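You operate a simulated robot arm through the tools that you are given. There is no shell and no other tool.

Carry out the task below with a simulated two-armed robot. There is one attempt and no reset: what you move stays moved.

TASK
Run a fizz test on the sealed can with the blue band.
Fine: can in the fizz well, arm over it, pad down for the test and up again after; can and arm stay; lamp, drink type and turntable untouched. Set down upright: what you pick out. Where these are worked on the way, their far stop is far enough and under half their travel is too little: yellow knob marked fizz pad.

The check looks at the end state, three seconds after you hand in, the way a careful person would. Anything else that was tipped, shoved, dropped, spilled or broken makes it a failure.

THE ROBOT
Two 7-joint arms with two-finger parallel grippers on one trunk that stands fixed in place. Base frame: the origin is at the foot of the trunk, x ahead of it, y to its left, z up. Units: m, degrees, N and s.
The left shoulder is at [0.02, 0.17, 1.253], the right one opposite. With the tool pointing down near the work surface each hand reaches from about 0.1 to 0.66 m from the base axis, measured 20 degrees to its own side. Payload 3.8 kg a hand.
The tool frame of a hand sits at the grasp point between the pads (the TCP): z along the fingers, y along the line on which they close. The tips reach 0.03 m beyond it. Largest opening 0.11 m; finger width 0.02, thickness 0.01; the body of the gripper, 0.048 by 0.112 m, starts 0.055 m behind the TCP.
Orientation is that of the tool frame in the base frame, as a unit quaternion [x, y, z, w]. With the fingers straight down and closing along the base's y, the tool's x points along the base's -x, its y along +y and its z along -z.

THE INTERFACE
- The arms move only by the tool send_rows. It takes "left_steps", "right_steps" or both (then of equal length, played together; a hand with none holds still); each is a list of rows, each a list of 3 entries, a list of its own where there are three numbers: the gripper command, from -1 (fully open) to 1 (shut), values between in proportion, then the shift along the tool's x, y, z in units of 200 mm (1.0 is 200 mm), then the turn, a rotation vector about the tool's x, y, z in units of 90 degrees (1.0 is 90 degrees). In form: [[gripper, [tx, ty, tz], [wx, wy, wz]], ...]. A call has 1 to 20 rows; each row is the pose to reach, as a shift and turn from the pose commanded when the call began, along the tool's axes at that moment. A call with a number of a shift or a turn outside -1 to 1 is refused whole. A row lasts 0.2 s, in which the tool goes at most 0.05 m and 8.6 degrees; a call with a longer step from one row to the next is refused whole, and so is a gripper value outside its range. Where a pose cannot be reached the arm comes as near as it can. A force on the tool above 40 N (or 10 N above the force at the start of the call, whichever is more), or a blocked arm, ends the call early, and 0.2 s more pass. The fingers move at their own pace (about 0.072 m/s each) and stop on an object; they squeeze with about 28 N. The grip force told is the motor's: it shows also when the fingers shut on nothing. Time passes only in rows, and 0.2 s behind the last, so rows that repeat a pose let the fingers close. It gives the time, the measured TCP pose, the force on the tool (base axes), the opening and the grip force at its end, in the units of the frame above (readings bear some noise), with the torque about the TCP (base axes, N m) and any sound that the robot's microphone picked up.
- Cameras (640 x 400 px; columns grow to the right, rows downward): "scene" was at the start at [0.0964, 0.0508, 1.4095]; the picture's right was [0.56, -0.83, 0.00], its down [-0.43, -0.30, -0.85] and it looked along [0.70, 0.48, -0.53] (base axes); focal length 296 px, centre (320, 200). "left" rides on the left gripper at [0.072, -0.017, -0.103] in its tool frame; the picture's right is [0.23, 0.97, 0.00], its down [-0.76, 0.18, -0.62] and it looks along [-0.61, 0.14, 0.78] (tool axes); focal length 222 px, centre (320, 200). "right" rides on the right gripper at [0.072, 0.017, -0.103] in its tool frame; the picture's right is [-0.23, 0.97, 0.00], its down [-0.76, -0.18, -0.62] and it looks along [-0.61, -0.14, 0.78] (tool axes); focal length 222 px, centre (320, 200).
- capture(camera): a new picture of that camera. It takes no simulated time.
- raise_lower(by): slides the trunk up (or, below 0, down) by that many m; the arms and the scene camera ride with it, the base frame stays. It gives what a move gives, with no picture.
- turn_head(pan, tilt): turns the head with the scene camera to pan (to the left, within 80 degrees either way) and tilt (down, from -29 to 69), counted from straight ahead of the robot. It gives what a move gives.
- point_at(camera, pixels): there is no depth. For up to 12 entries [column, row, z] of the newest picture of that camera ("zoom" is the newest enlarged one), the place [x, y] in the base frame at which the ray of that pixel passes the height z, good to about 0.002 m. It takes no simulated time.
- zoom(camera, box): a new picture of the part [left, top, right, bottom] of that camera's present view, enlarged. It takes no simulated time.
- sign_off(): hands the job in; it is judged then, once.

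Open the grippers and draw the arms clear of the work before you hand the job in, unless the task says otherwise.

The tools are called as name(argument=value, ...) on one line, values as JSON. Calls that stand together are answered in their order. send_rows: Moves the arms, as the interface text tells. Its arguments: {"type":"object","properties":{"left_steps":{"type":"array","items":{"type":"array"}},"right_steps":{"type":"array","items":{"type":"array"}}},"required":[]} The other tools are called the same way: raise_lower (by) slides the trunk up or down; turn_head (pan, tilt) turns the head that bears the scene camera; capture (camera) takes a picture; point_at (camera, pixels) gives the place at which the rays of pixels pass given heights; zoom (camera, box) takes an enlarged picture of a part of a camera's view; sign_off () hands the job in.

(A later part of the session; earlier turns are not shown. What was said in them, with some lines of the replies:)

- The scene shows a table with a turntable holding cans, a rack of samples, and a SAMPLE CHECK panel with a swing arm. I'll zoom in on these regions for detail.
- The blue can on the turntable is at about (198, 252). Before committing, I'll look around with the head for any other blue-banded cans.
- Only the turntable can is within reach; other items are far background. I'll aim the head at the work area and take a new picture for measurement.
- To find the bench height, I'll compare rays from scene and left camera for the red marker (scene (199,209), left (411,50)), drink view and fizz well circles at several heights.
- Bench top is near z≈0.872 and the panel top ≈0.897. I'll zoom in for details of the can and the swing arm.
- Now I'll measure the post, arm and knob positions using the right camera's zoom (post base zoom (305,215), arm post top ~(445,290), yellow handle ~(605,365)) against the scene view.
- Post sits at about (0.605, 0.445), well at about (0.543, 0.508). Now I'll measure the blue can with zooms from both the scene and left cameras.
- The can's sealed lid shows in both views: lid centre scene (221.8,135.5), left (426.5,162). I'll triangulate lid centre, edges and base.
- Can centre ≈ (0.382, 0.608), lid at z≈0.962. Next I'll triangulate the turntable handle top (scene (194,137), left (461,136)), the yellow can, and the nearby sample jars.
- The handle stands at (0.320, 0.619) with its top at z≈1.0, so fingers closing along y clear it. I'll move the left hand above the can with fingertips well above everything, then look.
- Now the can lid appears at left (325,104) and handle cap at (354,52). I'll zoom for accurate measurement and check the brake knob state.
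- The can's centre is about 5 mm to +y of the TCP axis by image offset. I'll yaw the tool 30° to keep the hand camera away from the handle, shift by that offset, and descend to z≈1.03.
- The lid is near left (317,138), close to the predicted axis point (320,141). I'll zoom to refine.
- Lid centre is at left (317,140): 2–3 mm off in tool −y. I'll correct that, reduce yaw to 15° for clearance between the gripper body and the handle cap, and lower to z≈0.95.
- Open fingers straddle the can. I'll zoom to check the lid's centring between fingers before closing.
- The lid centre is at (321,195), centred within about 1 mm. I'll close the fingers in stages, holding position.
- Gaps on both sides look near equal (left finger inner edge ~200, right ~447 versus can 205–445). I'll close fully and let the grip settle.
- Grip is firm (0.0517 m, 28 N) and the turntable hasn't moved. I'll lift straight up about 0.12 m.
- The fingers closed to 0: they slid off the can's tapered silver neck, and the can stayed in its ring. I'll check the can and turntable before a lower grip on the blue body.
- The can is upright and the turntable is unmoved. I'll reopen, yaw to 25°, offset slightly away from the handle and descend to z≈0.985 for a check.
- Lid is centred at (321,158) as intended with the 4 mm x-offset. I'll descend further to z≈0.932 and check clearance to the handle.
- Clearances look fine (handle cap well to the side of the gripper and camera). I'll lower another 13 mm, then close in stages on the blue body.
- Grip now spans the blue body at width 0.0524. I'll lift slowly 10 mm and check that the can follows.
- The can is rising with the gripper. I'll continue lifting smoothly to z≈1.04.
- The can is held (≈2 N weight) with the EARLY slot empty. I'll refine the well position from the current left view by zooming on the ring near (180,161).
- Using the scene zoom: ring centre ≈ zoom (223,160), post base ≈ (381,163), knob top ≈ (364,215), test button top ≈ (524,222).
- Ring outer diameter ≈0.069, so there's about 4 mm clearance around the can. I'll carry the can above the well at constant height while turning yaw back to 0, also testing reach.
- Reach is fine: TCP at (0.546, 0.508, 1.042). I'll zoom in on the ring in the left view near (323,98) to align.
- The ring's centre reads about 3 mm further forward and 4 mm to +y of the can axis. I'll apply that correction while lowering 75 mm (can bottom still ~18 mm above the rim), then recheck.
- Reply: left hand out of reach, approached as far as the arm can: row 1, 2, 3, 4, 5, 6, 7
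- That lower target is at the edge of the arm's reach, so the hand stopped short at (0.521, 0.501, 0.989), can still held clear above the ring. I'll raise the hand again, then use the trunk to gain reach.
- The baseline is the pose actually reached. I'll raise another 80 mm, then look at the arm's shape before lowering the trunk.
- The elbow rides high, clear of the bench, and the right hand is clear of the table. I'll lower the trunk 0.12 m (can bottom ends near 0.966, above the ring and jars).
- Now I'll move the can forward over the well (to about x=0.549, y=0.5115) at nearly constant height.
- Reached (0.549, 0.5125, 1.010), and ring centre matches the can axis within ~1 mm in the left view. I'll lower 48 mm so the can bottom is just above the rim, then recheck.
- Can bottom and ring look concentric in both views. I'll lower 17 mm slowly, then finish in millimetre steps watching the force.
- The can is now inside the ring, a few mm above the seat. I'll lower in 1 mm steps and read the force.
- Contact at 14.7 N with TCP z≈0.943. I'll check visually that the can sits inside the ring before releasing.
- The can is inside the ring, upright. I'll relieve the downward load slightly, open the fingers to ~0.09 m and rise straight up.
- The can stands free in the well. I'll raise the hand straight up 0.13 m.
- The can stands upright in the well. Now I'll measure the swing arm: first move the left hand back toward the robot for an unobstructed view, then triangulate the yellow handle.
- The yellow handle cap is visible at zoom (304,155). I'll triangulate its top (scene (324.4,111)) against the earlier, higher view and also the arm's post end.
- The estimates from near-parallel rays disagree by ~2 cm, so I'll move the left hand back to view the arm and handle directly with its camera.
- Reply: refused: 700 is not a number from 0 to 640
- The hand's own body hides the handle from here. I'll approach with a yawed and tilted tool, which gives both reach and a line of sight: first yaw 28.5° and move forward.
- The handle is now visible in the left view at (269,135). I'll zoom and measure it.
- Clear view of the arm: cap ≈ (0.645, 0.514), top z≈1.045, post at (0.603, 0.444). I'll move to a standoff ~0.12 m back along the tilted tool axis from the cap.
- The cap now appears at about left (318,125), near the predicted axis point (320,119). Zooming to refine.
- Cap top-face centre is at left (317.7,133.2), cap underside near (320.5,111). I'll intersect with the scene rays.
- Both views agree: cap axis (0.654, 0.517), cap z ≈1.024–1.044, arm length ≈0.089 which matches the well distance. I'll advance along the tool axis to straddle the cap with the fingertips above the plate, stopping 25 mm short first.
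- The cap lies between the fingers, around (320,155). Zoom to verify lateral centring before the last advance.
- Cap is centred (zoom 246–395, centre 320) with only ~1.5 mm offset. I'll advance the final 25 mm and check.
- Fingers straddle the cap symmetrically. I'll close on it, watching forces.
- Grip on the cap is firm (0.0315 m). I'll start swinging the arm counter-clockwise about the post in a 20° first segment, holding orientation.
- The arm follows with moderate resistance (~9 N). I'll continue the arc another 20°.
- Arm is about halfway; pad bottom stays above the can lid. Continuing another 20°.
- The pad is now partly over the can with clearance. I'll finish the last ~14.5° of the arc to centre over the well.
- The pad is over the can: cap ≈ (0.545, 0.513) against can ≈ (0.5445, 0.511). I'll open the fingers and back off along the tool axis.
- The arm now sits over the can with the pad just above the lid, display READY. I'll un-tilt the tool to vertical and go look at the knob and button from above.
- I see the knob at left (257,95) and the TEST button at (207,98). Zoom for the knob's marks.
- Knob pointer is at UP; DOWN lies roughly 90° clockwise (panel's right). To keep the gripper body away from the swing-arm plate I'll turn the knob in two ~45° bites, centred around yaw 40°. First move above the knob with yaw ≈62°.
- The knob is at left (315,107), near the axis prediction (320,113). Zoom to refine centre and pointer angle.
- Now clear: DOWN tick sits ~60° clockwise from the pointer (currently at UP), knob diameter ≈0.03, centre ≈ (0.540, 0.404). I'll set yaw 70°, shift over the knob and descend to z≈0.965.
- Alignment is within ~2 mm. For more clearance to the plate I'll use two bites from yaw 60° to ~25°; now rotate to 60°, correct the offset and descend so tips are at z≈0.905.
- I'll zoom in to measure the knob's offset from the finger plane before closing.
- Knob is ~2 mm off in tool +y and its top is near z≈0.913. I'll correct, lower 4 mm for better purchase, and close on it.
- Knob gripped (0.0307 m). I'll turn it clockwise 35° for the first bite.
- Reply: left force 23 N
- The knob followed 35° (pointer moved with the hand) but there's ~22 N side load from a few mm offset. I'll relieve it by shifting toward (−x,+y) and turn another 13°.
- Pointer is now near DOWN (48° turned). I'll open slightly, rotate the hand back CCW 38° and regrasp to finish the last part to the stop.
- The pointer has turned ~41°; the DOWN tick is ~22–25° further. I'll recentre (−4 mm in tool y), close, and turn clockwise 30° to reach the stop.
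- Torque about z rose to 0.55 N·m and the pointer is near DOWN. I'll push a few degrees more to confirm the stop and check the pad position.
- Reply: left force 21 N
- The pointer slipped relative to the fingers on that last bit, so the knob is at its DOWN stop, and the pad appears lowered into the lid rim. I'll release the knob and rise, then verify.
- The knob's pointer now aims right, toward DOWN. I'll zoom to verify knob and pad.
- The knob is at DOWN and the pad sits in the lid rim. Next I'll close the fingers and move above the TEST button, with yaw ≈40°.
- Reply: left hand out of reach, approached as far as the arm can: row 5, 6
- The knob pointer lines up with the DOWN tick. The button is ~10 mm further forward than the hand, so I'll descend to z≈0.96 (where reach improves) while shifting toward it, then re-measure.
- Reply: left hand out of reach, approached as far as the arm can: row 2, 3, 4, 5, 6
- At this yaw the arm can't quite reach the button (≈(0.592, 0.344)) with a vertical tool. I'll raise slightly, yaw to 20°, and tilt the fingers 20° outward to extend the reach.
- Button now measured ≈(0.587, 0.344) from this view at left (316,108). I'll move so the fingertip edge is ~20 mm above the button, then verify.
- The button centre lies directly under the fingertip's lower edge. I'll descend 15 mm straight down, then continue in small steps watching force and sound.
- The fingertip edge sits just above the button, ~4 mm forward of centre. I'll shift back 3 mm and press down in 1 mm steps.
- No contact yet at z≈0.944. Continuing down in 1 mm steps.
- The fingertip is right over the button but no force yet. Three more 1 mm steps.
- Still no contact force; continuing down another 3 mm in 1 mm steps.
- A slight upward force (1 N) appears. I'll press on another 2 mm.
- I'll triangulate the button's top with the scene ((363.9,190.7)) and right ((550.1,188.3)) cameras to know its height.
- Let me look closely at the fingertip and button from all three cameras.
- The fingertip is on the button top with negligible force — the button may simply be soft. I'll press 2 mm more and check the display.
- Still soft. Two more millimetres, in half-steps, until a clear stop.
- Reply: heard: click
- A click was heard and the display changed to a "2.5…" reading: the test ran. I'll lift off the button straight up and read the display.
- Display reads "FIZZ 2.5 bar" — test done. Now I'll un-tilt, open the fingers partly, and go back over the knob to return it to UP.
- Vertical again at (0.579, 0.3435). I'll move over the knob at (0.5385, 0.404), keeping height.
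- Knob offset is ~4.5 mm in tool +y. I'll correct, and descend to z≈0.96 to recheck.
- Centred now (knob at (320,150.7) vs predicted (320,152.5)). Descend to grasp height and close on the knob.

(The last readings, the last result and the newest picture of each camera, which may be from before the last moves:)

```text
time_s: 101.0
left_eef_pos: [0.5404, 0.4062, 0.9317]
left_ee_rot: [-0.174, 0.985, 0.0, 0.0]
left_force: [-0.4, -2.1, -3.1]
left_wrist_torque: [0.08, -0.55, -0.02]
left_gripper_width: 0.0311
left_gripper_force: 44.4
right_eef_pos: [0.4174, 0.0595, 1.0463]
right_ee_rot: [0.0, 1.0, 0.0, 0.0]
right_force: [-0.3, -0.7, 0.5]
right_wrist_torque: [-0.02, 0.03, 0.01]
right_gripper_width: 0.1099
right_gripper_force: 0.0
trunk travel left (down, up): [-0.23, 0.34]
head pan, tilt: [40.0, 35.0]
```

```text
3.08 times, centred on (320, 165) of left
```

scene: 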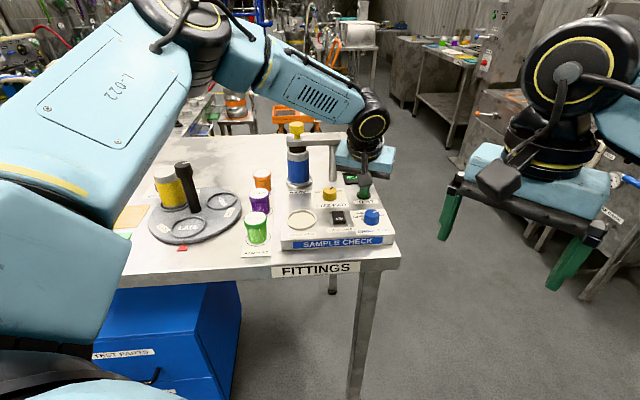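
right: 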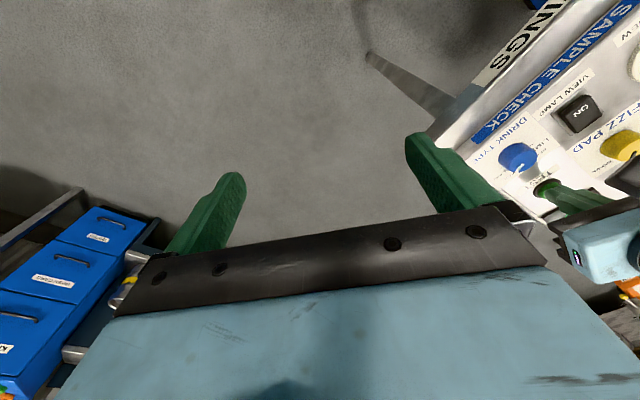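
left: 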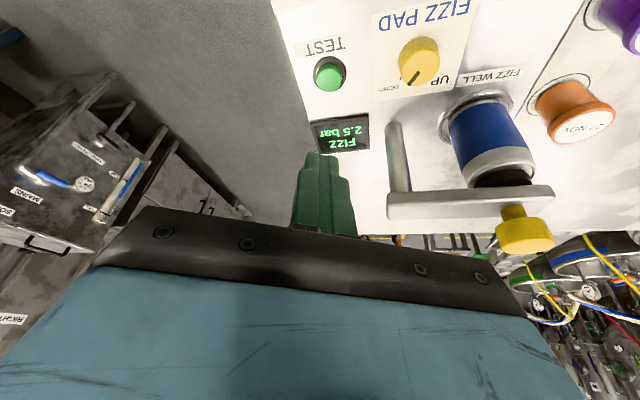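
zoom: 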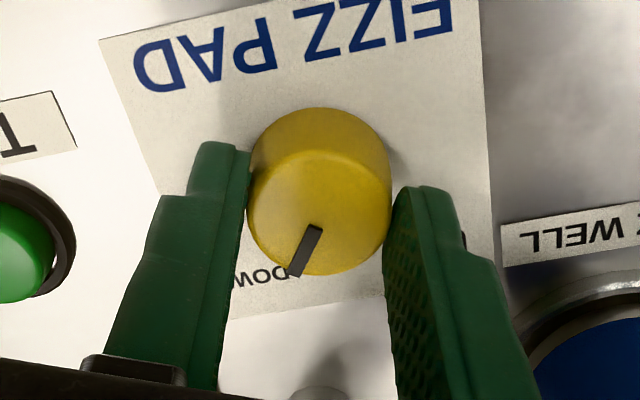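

Good grip (0.0311 m). I'll turn counter-clockwise 40° (yaw 20°→60°), compensating for the small axis offset.

send_rows(left_steps=[[1, [0, 0.0015, 0], [0, 0, -0.055]], [1, [0, 0.003, 0], [0, 0, -0.11]], [1, [0.001, 0.0045, 0], [0, 0, -0.165]], [1, [0.001, 0.006, 0], [0, 0, -0.22]], [1, [0.002, 0.0075, 0], [0, 0, -0.275]], [1, [0.003, 0.009, 0], [0, 0, -0.33]], [1, [0.0035, 0.01, 0], [0, 0, -0.385]], [1, [0.004, 0.011, 0], [0, 0, -0.444]], [1, [0.004, 0.011, 0], [0, 0, -0.444]]])

zoom(camera="left", box=[240, 100, 400, 230])

zoom(camera="scene", box=[270, 90, 390, 200])

```text
time_s: 103.0
left_eef_pos: [0.5404, 0.4062, 0.9344]
left_ee_rot: [-0.5, 0.866, -0.001, 0.001]
left_force: [16.4, -15.6, -5.3]
left_wrist_torque: [-1.22, -0.07, -0.01]
left_gripper_width: 0.0313
left_gripper_force: 44.4
right_eef_pos: [0.4188, 0.0592, 1.045]
right_ee_rot: [0.0, 1.0, 0.0, -0.001]
right_force: [0.6, 0.1, 0.1]
right_wrist_torque: [-0.03, -0.01, 0.0]
right_gripper_width: 0.1099
right_gripper_force: 0.1
trunk travel left (down, up): [-0.23, 0.34]
head pan, tilt: [40.0, 35.0]
```

```text
3.08 times, centred on (320, 165) of left
```

zoom: 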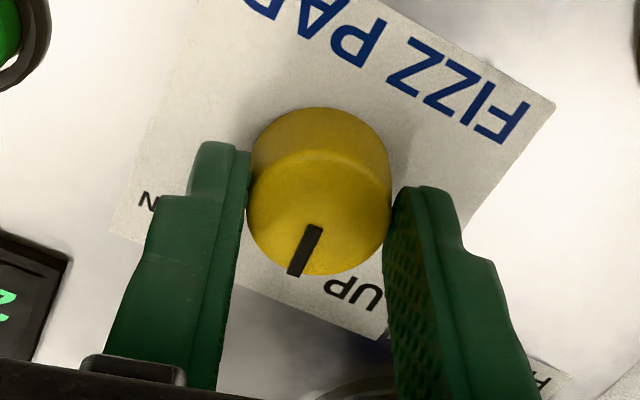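

```text
3.64 times, centred on (330, 145) of scene
```

zoom: 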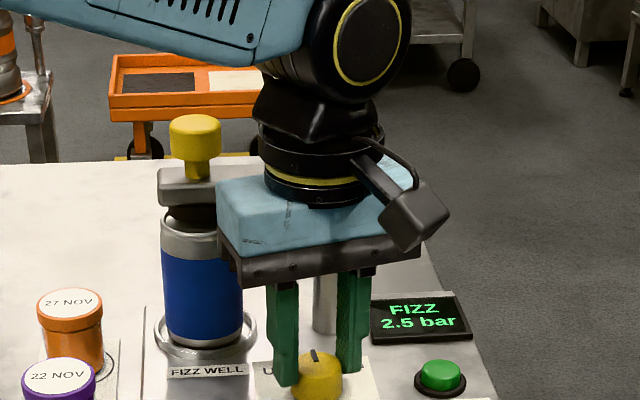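

Turned 40° toward UP. I'll open, rotate the hand back 38° and regrasp for the remainder.

send_rows(left_steps=[[0.3, [0, 0, 0], [0, 0, 0]], [0.0, [0, 0, 0], [0, 0, 0]], [0.0, [0, 0, 0], [0, 0, 0]], [0.0, [0, 0, 0], [0, 0, 0.08]], [0.0, [0, 0, 0], [0, 0, 0.17]], [0.0, [0, 0, 0], [0, 0, 0.26]], [0.0, [0, 0, 0], [0, 0, 0.34]], [0.0, [0, 0, 0], [0, 0, 0.42]], [0.0, [0, 0, 0], [0, 0, 0.42]]])

zoom(camera="left", box=[240, 100, 400, 230])

```text
time_s: 105.0
left_eef_pos: [0.5373, 0.4088, 0.9332]
left_ee_rot: [-0.192, 0.981, 0.0, -0.001]
left_force: [0.1, -0.4, 0.4]
left_wrist_torque: [-0.01, -0.02, -0.01]
left_gripper_width: 0.055
left_gripper_force: 0.1
right_eef_pos: [0.4169, 0.0588, 1.0466]
right_ee_rot: [-0.001, 1.0, 0.0, 0.0]
right_force: [-0.3, 0.2, -0.1]
right_wrist_torque: [-0.02, -0.02, 0.02]
right_gripper_width: 0.1098
right_gripper_force: 0.0
trunk travel left (down, up): [-0.23, 0.34]
head pan, tilt: [40.0, 35.0]
```

```text
3.08 times, centred on (320, 165) of left
```

zoom: 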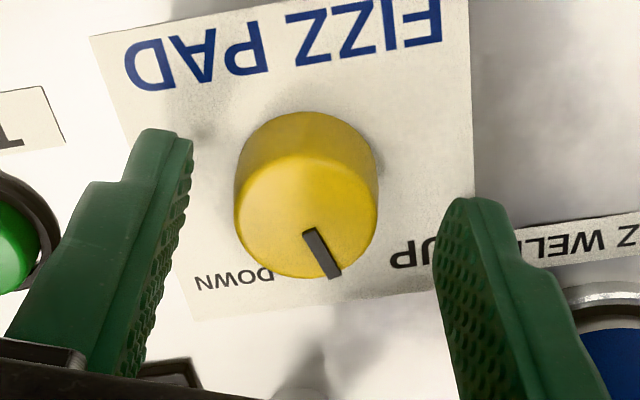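

Pointer is now past midway toward UP (~19° left). I'll recentre −3 mm in tool y, close, and turn another 30° to the UP stop.

send_rows(left_steps=[[0.0, [0, -0.008, 0], [0, 0, 0]], [0.0, [0, -0.015, 0], [0, 0, 0]], [0.3, [0, -0.015, 0], [0, 0, 0]], [0.5, [0, -0.015, 0], [0, 0, 0]], [1, [0, -0.015, 0], [0, 0, 0]], [1, [0, -0.015, 0], [0, 0, 0]]])

send_rows(left_steps=[[1, [0, 0, 0], [0, 0, -0.055]], [1, [0, 0, 0], [0, 0, -0.11]], [1, [0, 0, 0], [0, 0, -0.165]], [1, [0, 0, 0], [0, 0, -0.22]], [1, [0, 0, 0], [0, 0, -0.275]], [1, [0, 0, 0], [0, 0, -0.33]], [1, [0, 0, 0], [0, 0, -0.33]]])

zoom(camera="left", box=[240, 100, 400, 230])

zoom(camera="scene", box=[270, 90, 390, 200])

```text
time_s: 106.4
left_eef_pos: [0.5395, 0.4061, 0.9335]
left_ee_rot: [-0.193, 0.981, 0.0, 0.0]
left_force: [-1.0, 3.2, 1.5]
left_wrist_torque: [0.13, 0.16, 0.01]
left_gripper_width: 0.0311
left_gripper_force: 44.9
right_eef_pos: [0.4178, 0.059, 1.0458]
right_ee_rot: [0.0, 1.0, 0.0, 0.001]
right_force: [0.1, -0.2, 0.8]
right_wrist_torque: [-0.02, -0.01, 0.0]
right_gripper_width: 0.1101
right_gripper_force: 0.1
trunk travel left (down, up): [-0.23, 0.34]
head pan, tilt: [40.0, 35.0]
```

```text
time_s: 108.0
left_eef_pos: [0.5397, 0.4057, 0.9327]
left_ee_rot: [-0.438, 0.899, -0.001, -0.001]
left_force: [2.1, -3.0, -3.2]
left_wrist_torque: [-0.04, -0.2, -0.2]
left_gripper_width: 0.031
left_gripper_force: 45.2
right_eef_pos: [0.418, 0.0592, 1.0464]
right_ee_rot: [0.0, 1.0, 0.0, 0.0]
right_force: [-0.7, 0.1, -0.3]
right_wrist_torque: [0.0, 0.06, -0.01]
right_gripper_width: 0.11
right_gripper_force: 0.1
trunk travel left (down, up): [-0.23, 0.34]
head pan, tilt: [40.0, 35.0]
```

```text
3.08 times, centred on (320, 165) of left
```

zoom: 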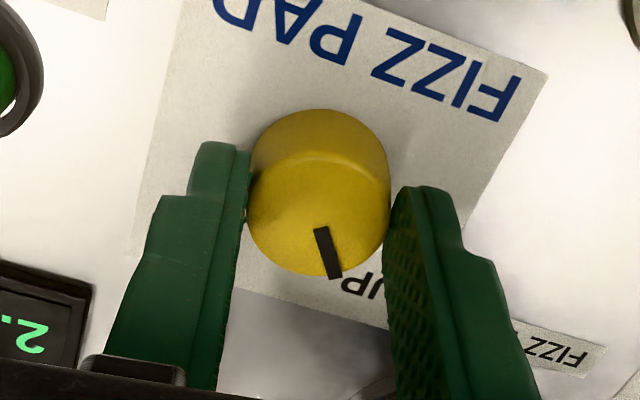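

```text
3.64 times, centred on (330, 145) of scene
```

zoom: 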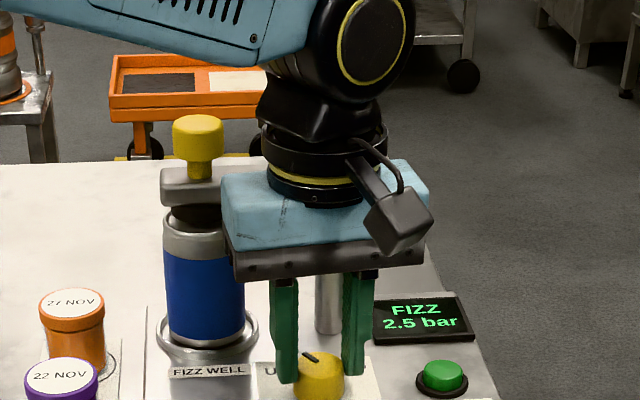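

The pointer slipped ~10° relative to the fingers and now reads azimuth ≈80°, as at the start: it's at the UP stop. I'll release and rise.

send_rows(left_steps=[[0.4, [0, 0, 0], [0, 0, 0]], [0.0, [0, 0, 0], [0, 0, 0]], [0.0, [0, 0, 0], [0, 0, 0]], [0.0, [0, 0, -0.06], [0, 0, 0]], [0.0, [0, 0, -0.16], [0, 0, 0]], [0.0, [0, 0, -0.3], [0, 0, 0]], [0.0, [0, 0, -0.45], [0, 0, 0]], [0.0, [0, 0, -0.6], [0, 0, 0]], [0.0, [0, 0, -0.75], [0, 0, 0]], [0.0, [0, 0, -0.75], [0, 0, 0]]])

zoom(camera="left", box=[240, 60, 400, 190])

zoom(camera="scene", box=[270, 110, 390, 210])

```text
time_s: 110.2
left_eef_pos: [0.5401, 0.405, 1.0834]
left_ee_rot: [-0.437, 0.899, 0.0, 0.0]
left_force: [0.3, -0.6, 0.2]
left_wrist_torque: [0.01, 0.04, -0.01]
left_gripper_width: 0.0548
left_gripper_force: 0.1
right_eef_pos: [0.418, 0.0589, 1.0465]
right_ee_rot: [0.001, 1.0, 0.0, 0.0]
right_force: [-0.3, 0.0, -0.1]
right_wrist_torque: [0.04, 0.02, -0.01]
right_gripper_width: 0.1099
right_gripper_force: 0.1
trunk travel left (down, up): [-0.23, 0.34]
head pan, tilt: [40.0, 35.0]
```

```text
3.08 times, centred on (320, 125) of left
```

zoom: 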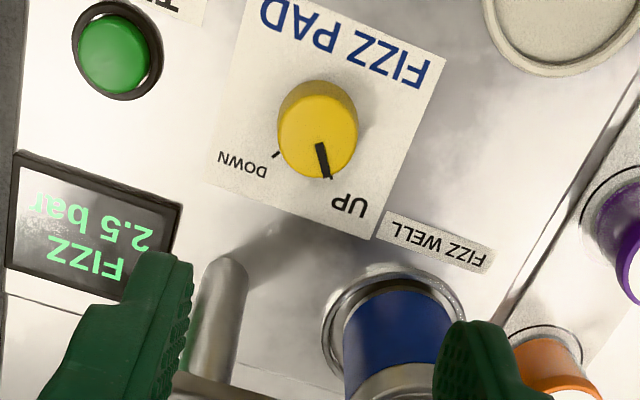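

```text
4.00 times, centred on (330, 160) of scene
```

zoom: 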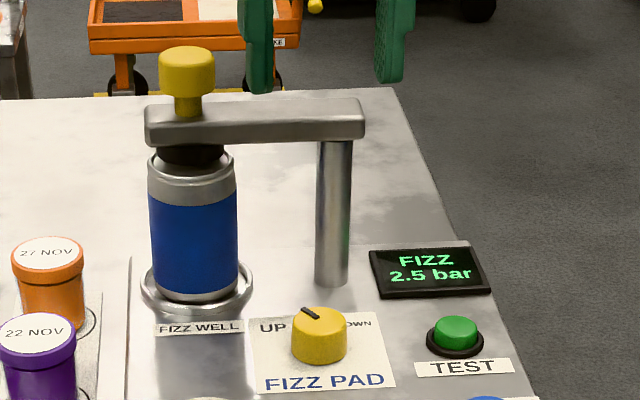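

The pointer is on the UP tick and the display still shows FIZZ 2.5 bar. I'll open the gripper fully and withdraw up and back.

send_rows(left_steps=[[-0.5, [0, 0, -0.1], [0, 0, 0]], [-1, [0.05, 0.06, -0.25], [0, 0, 0]], [-1, [0.15, 0.19, -0.4], [0, 0, 0]], [-1, [0.27, 0.34, -0.5], [0, 0, 0.08]], [-1, [0.39, 0.5, -0.6], [0, 0, 0.16]], [-1, [0.5, 0.65, -0.7], [0, 0, 0.24]], [-1, [0.6, 0.78, -0.75], [0, 0, 0.28]], [-1, [0.6, 0.78, -0.75], [0, 0, 0.28]]])

capture(camera="left")

capture(camera="scene")

```text
time_s: 112.0
left_eef_pos: [0.342, 0.4069, 1.2325]
left_ee_rot: [-0.23, 0.973, -0.001, -0.001]
left_force: [-0.4, -0.4, -0.2]
left_wrist_torque: [0.0, 0.03, 0.03]
left_gripper_width: 0.1104
left_gripper_force: 0.0
right_eef_pos: [0.4176, 0.0593, 1.0468]
right_ee_rot: [0.001, 1.0, 0.001, 0.0]
right_force: [0.6, 0.5, -0.4]
right_wrist_torque: [-0.05, -0.01, -0.03]
right_gripper_width: 0.1098
right_gripper_force: 0.1
trunk travel left (down, up): [-0.23, 0.34]
head pan, tilt: [40.0, 35.0]
```

```text
taken
```

left: 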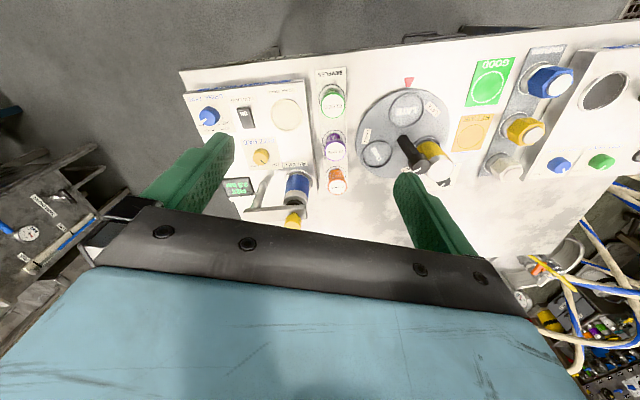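

```text
taken
```

scene: 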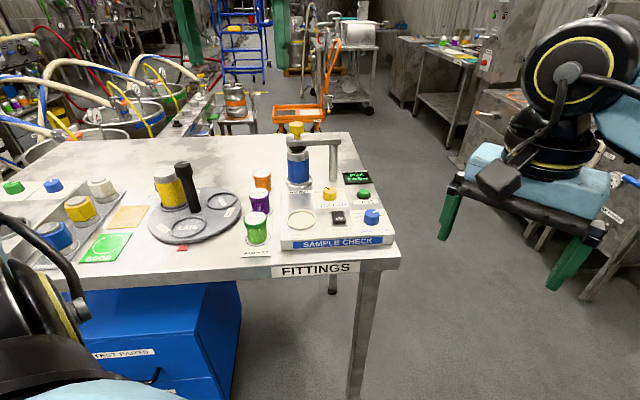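

All items look in place. I'll raise the trunk back by 0.12 m for a higher view and to clear the work, then check the pad alignment, knob and turntable.

raise_lower(by=0.2)

turn_head(pan=42, tilt=48)

zoom(camera="scene", box=[240, 80, 400, 220])

capture(camera="scene")

```text
time_s: 114.1
left_eef_pos: [0.3421, 0.4067, 1.433]
left_ee_rot: [-0.231, 0.973, 0.0, 0.0]
left_force: [0.0, 0.3, -0.1]
left_wrist_torque: [-0.01, 0.01, -0.03]
left_gripper_width: 0.11
left_gripper_force: 0.0
right_eef_pos: [0.418, 0.06, 1.2457]
right_ee_rot: [0.0, 1.0, 0.0, 0.0]
right_force: [0.6, 0.3, -0.2]
right_wrist_torque: [0.06, -0.04, -0.02]
right_gripper_width: 0.11
right_gripper_force: 0.0
trunk travel left (down, up): [-0.43, 0.14]
head pan, tilt: [40.0, 35.0]
```

```text
time_s: 114.9
left_eef_pos: [0.3418, 0.4083, 1.4331]
left_ee_rot: [-0.231, 0.973, 0.0, 0.0]
left_force: [-0.2, 0.4, -0.2]
left_wrist_torque: [0.03, 0.01, -0.02]
left_gripper_width: 0.1099
left_gripper_force: 0.2
right_eef_pos: [0.4175, 0.0596, 1.2449]
right_ee_rot: [0.0, 1.0, 0.0, 0.0]
right_force: [-0.1, -0.6, 0.0]
right_wrist_torque: [-0.02, 0.01, 0.0]
right_gripper_width: 0.1099
right_gripper_force: 0.0
trunk travel left (down, up): [-0.43, 0.14]
head pan, tilt: [42.0, 48.0]
```

```text
2.86 times, centred on (320, 150) of scene
```

zoom: 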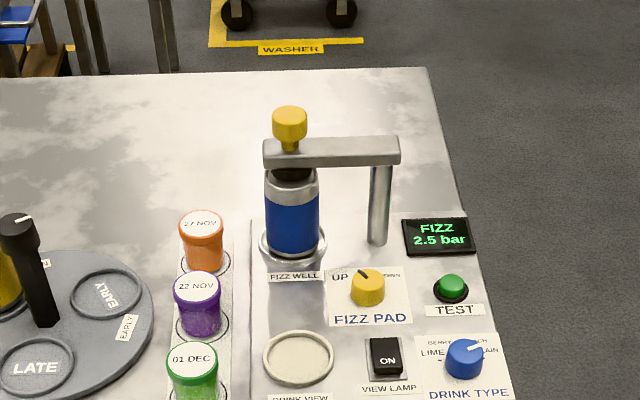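

```text
taken
```

scene: 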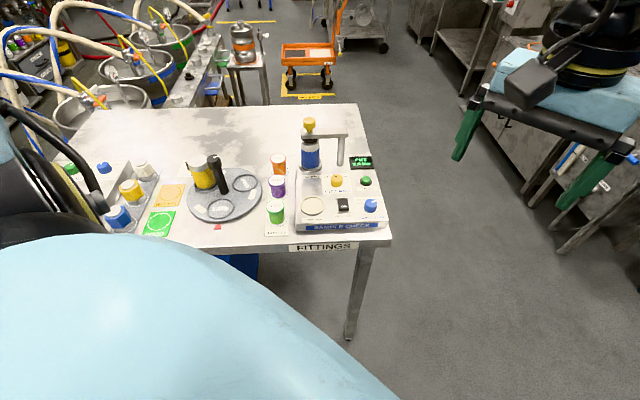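

I'll double-check the pad-over-can alignment from the left camera's higher viewpoint and the turntable detail.

capture(camera="left")

zoom(camera="left", box=[220, 100, 420, 230])

zoom(camera="scene", box=[290, 110, 360, 170])

zoom(camera="scene", box=[170, 140, 290, 240])

```text
taken
```

left: 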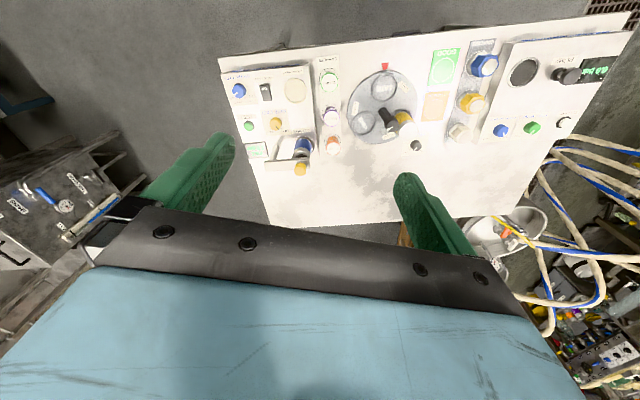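

```text
3.08 times, centred on (320, 165) of left
```

zoom: 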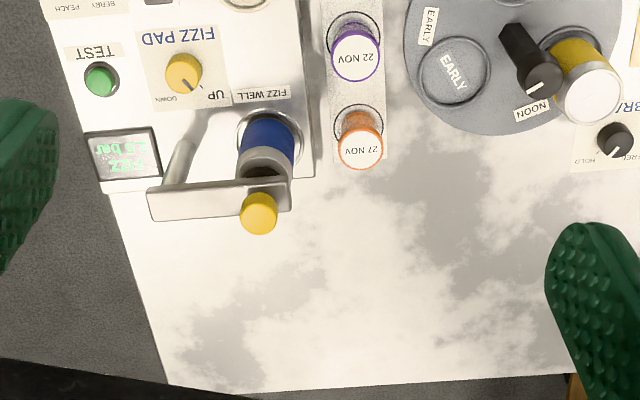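

```text
6.67 times, centred on (325, 140) of scene
```

zoom: 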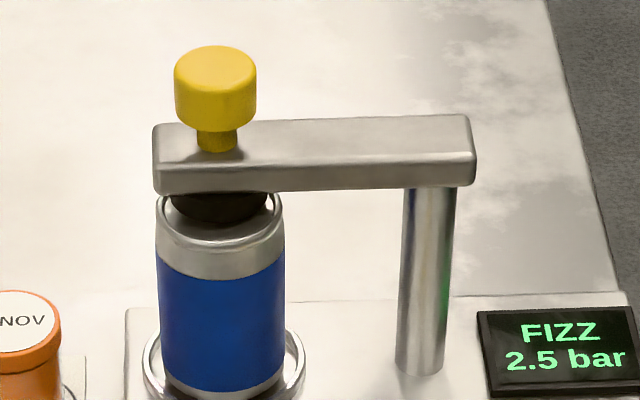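

```text
4.00 times, centred on (230, 190) of scene
```

zoom: 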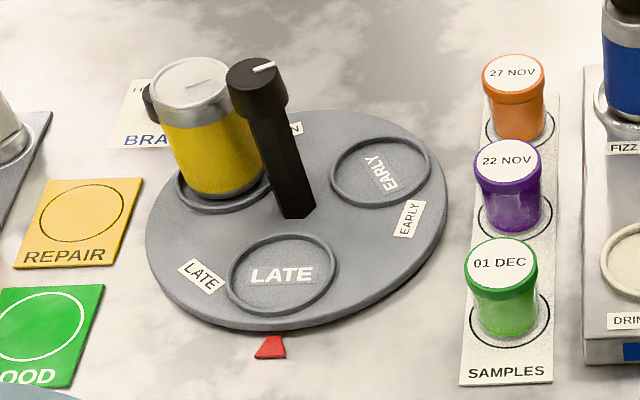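

The arm is over the blue can in the well, the knob is back on UP, and the display reads FIZZ 2.5 bar. The turntable still has LATE at the red marker, and the lamp and drink type are unchanged. Both grippers are open and clear of the work, so I'm handing in.

sign_off()

```text
The job is handed in.
```

I ran the fizz test on the blue-banded can, and the display reads **FIZZ 2.5 bar**. The job is handed in; I don't have the check's verdict.

- **Can:** it stands upright in the fizz well, taken from the EARLY slot on the turntable.
- **First grip:** my first attempt to lift it slipped off the silver top. The can stayed upright in its slot, and I gripped it lower the second time.
- **Arm:** it is swung over the can and left there.
- **Pad:** I turned the yellow knob to DOWN and pressed TEST, which clicked. I then turned the knob back to UP, going to the stop each way.
- **Left alone:** the lamp is still ON, the drink type is unchanged, and the turntable still has LATE at the red marker. I saw nothing else moved or knocked over.

Both grippers are open and the arms are clear of the bench.
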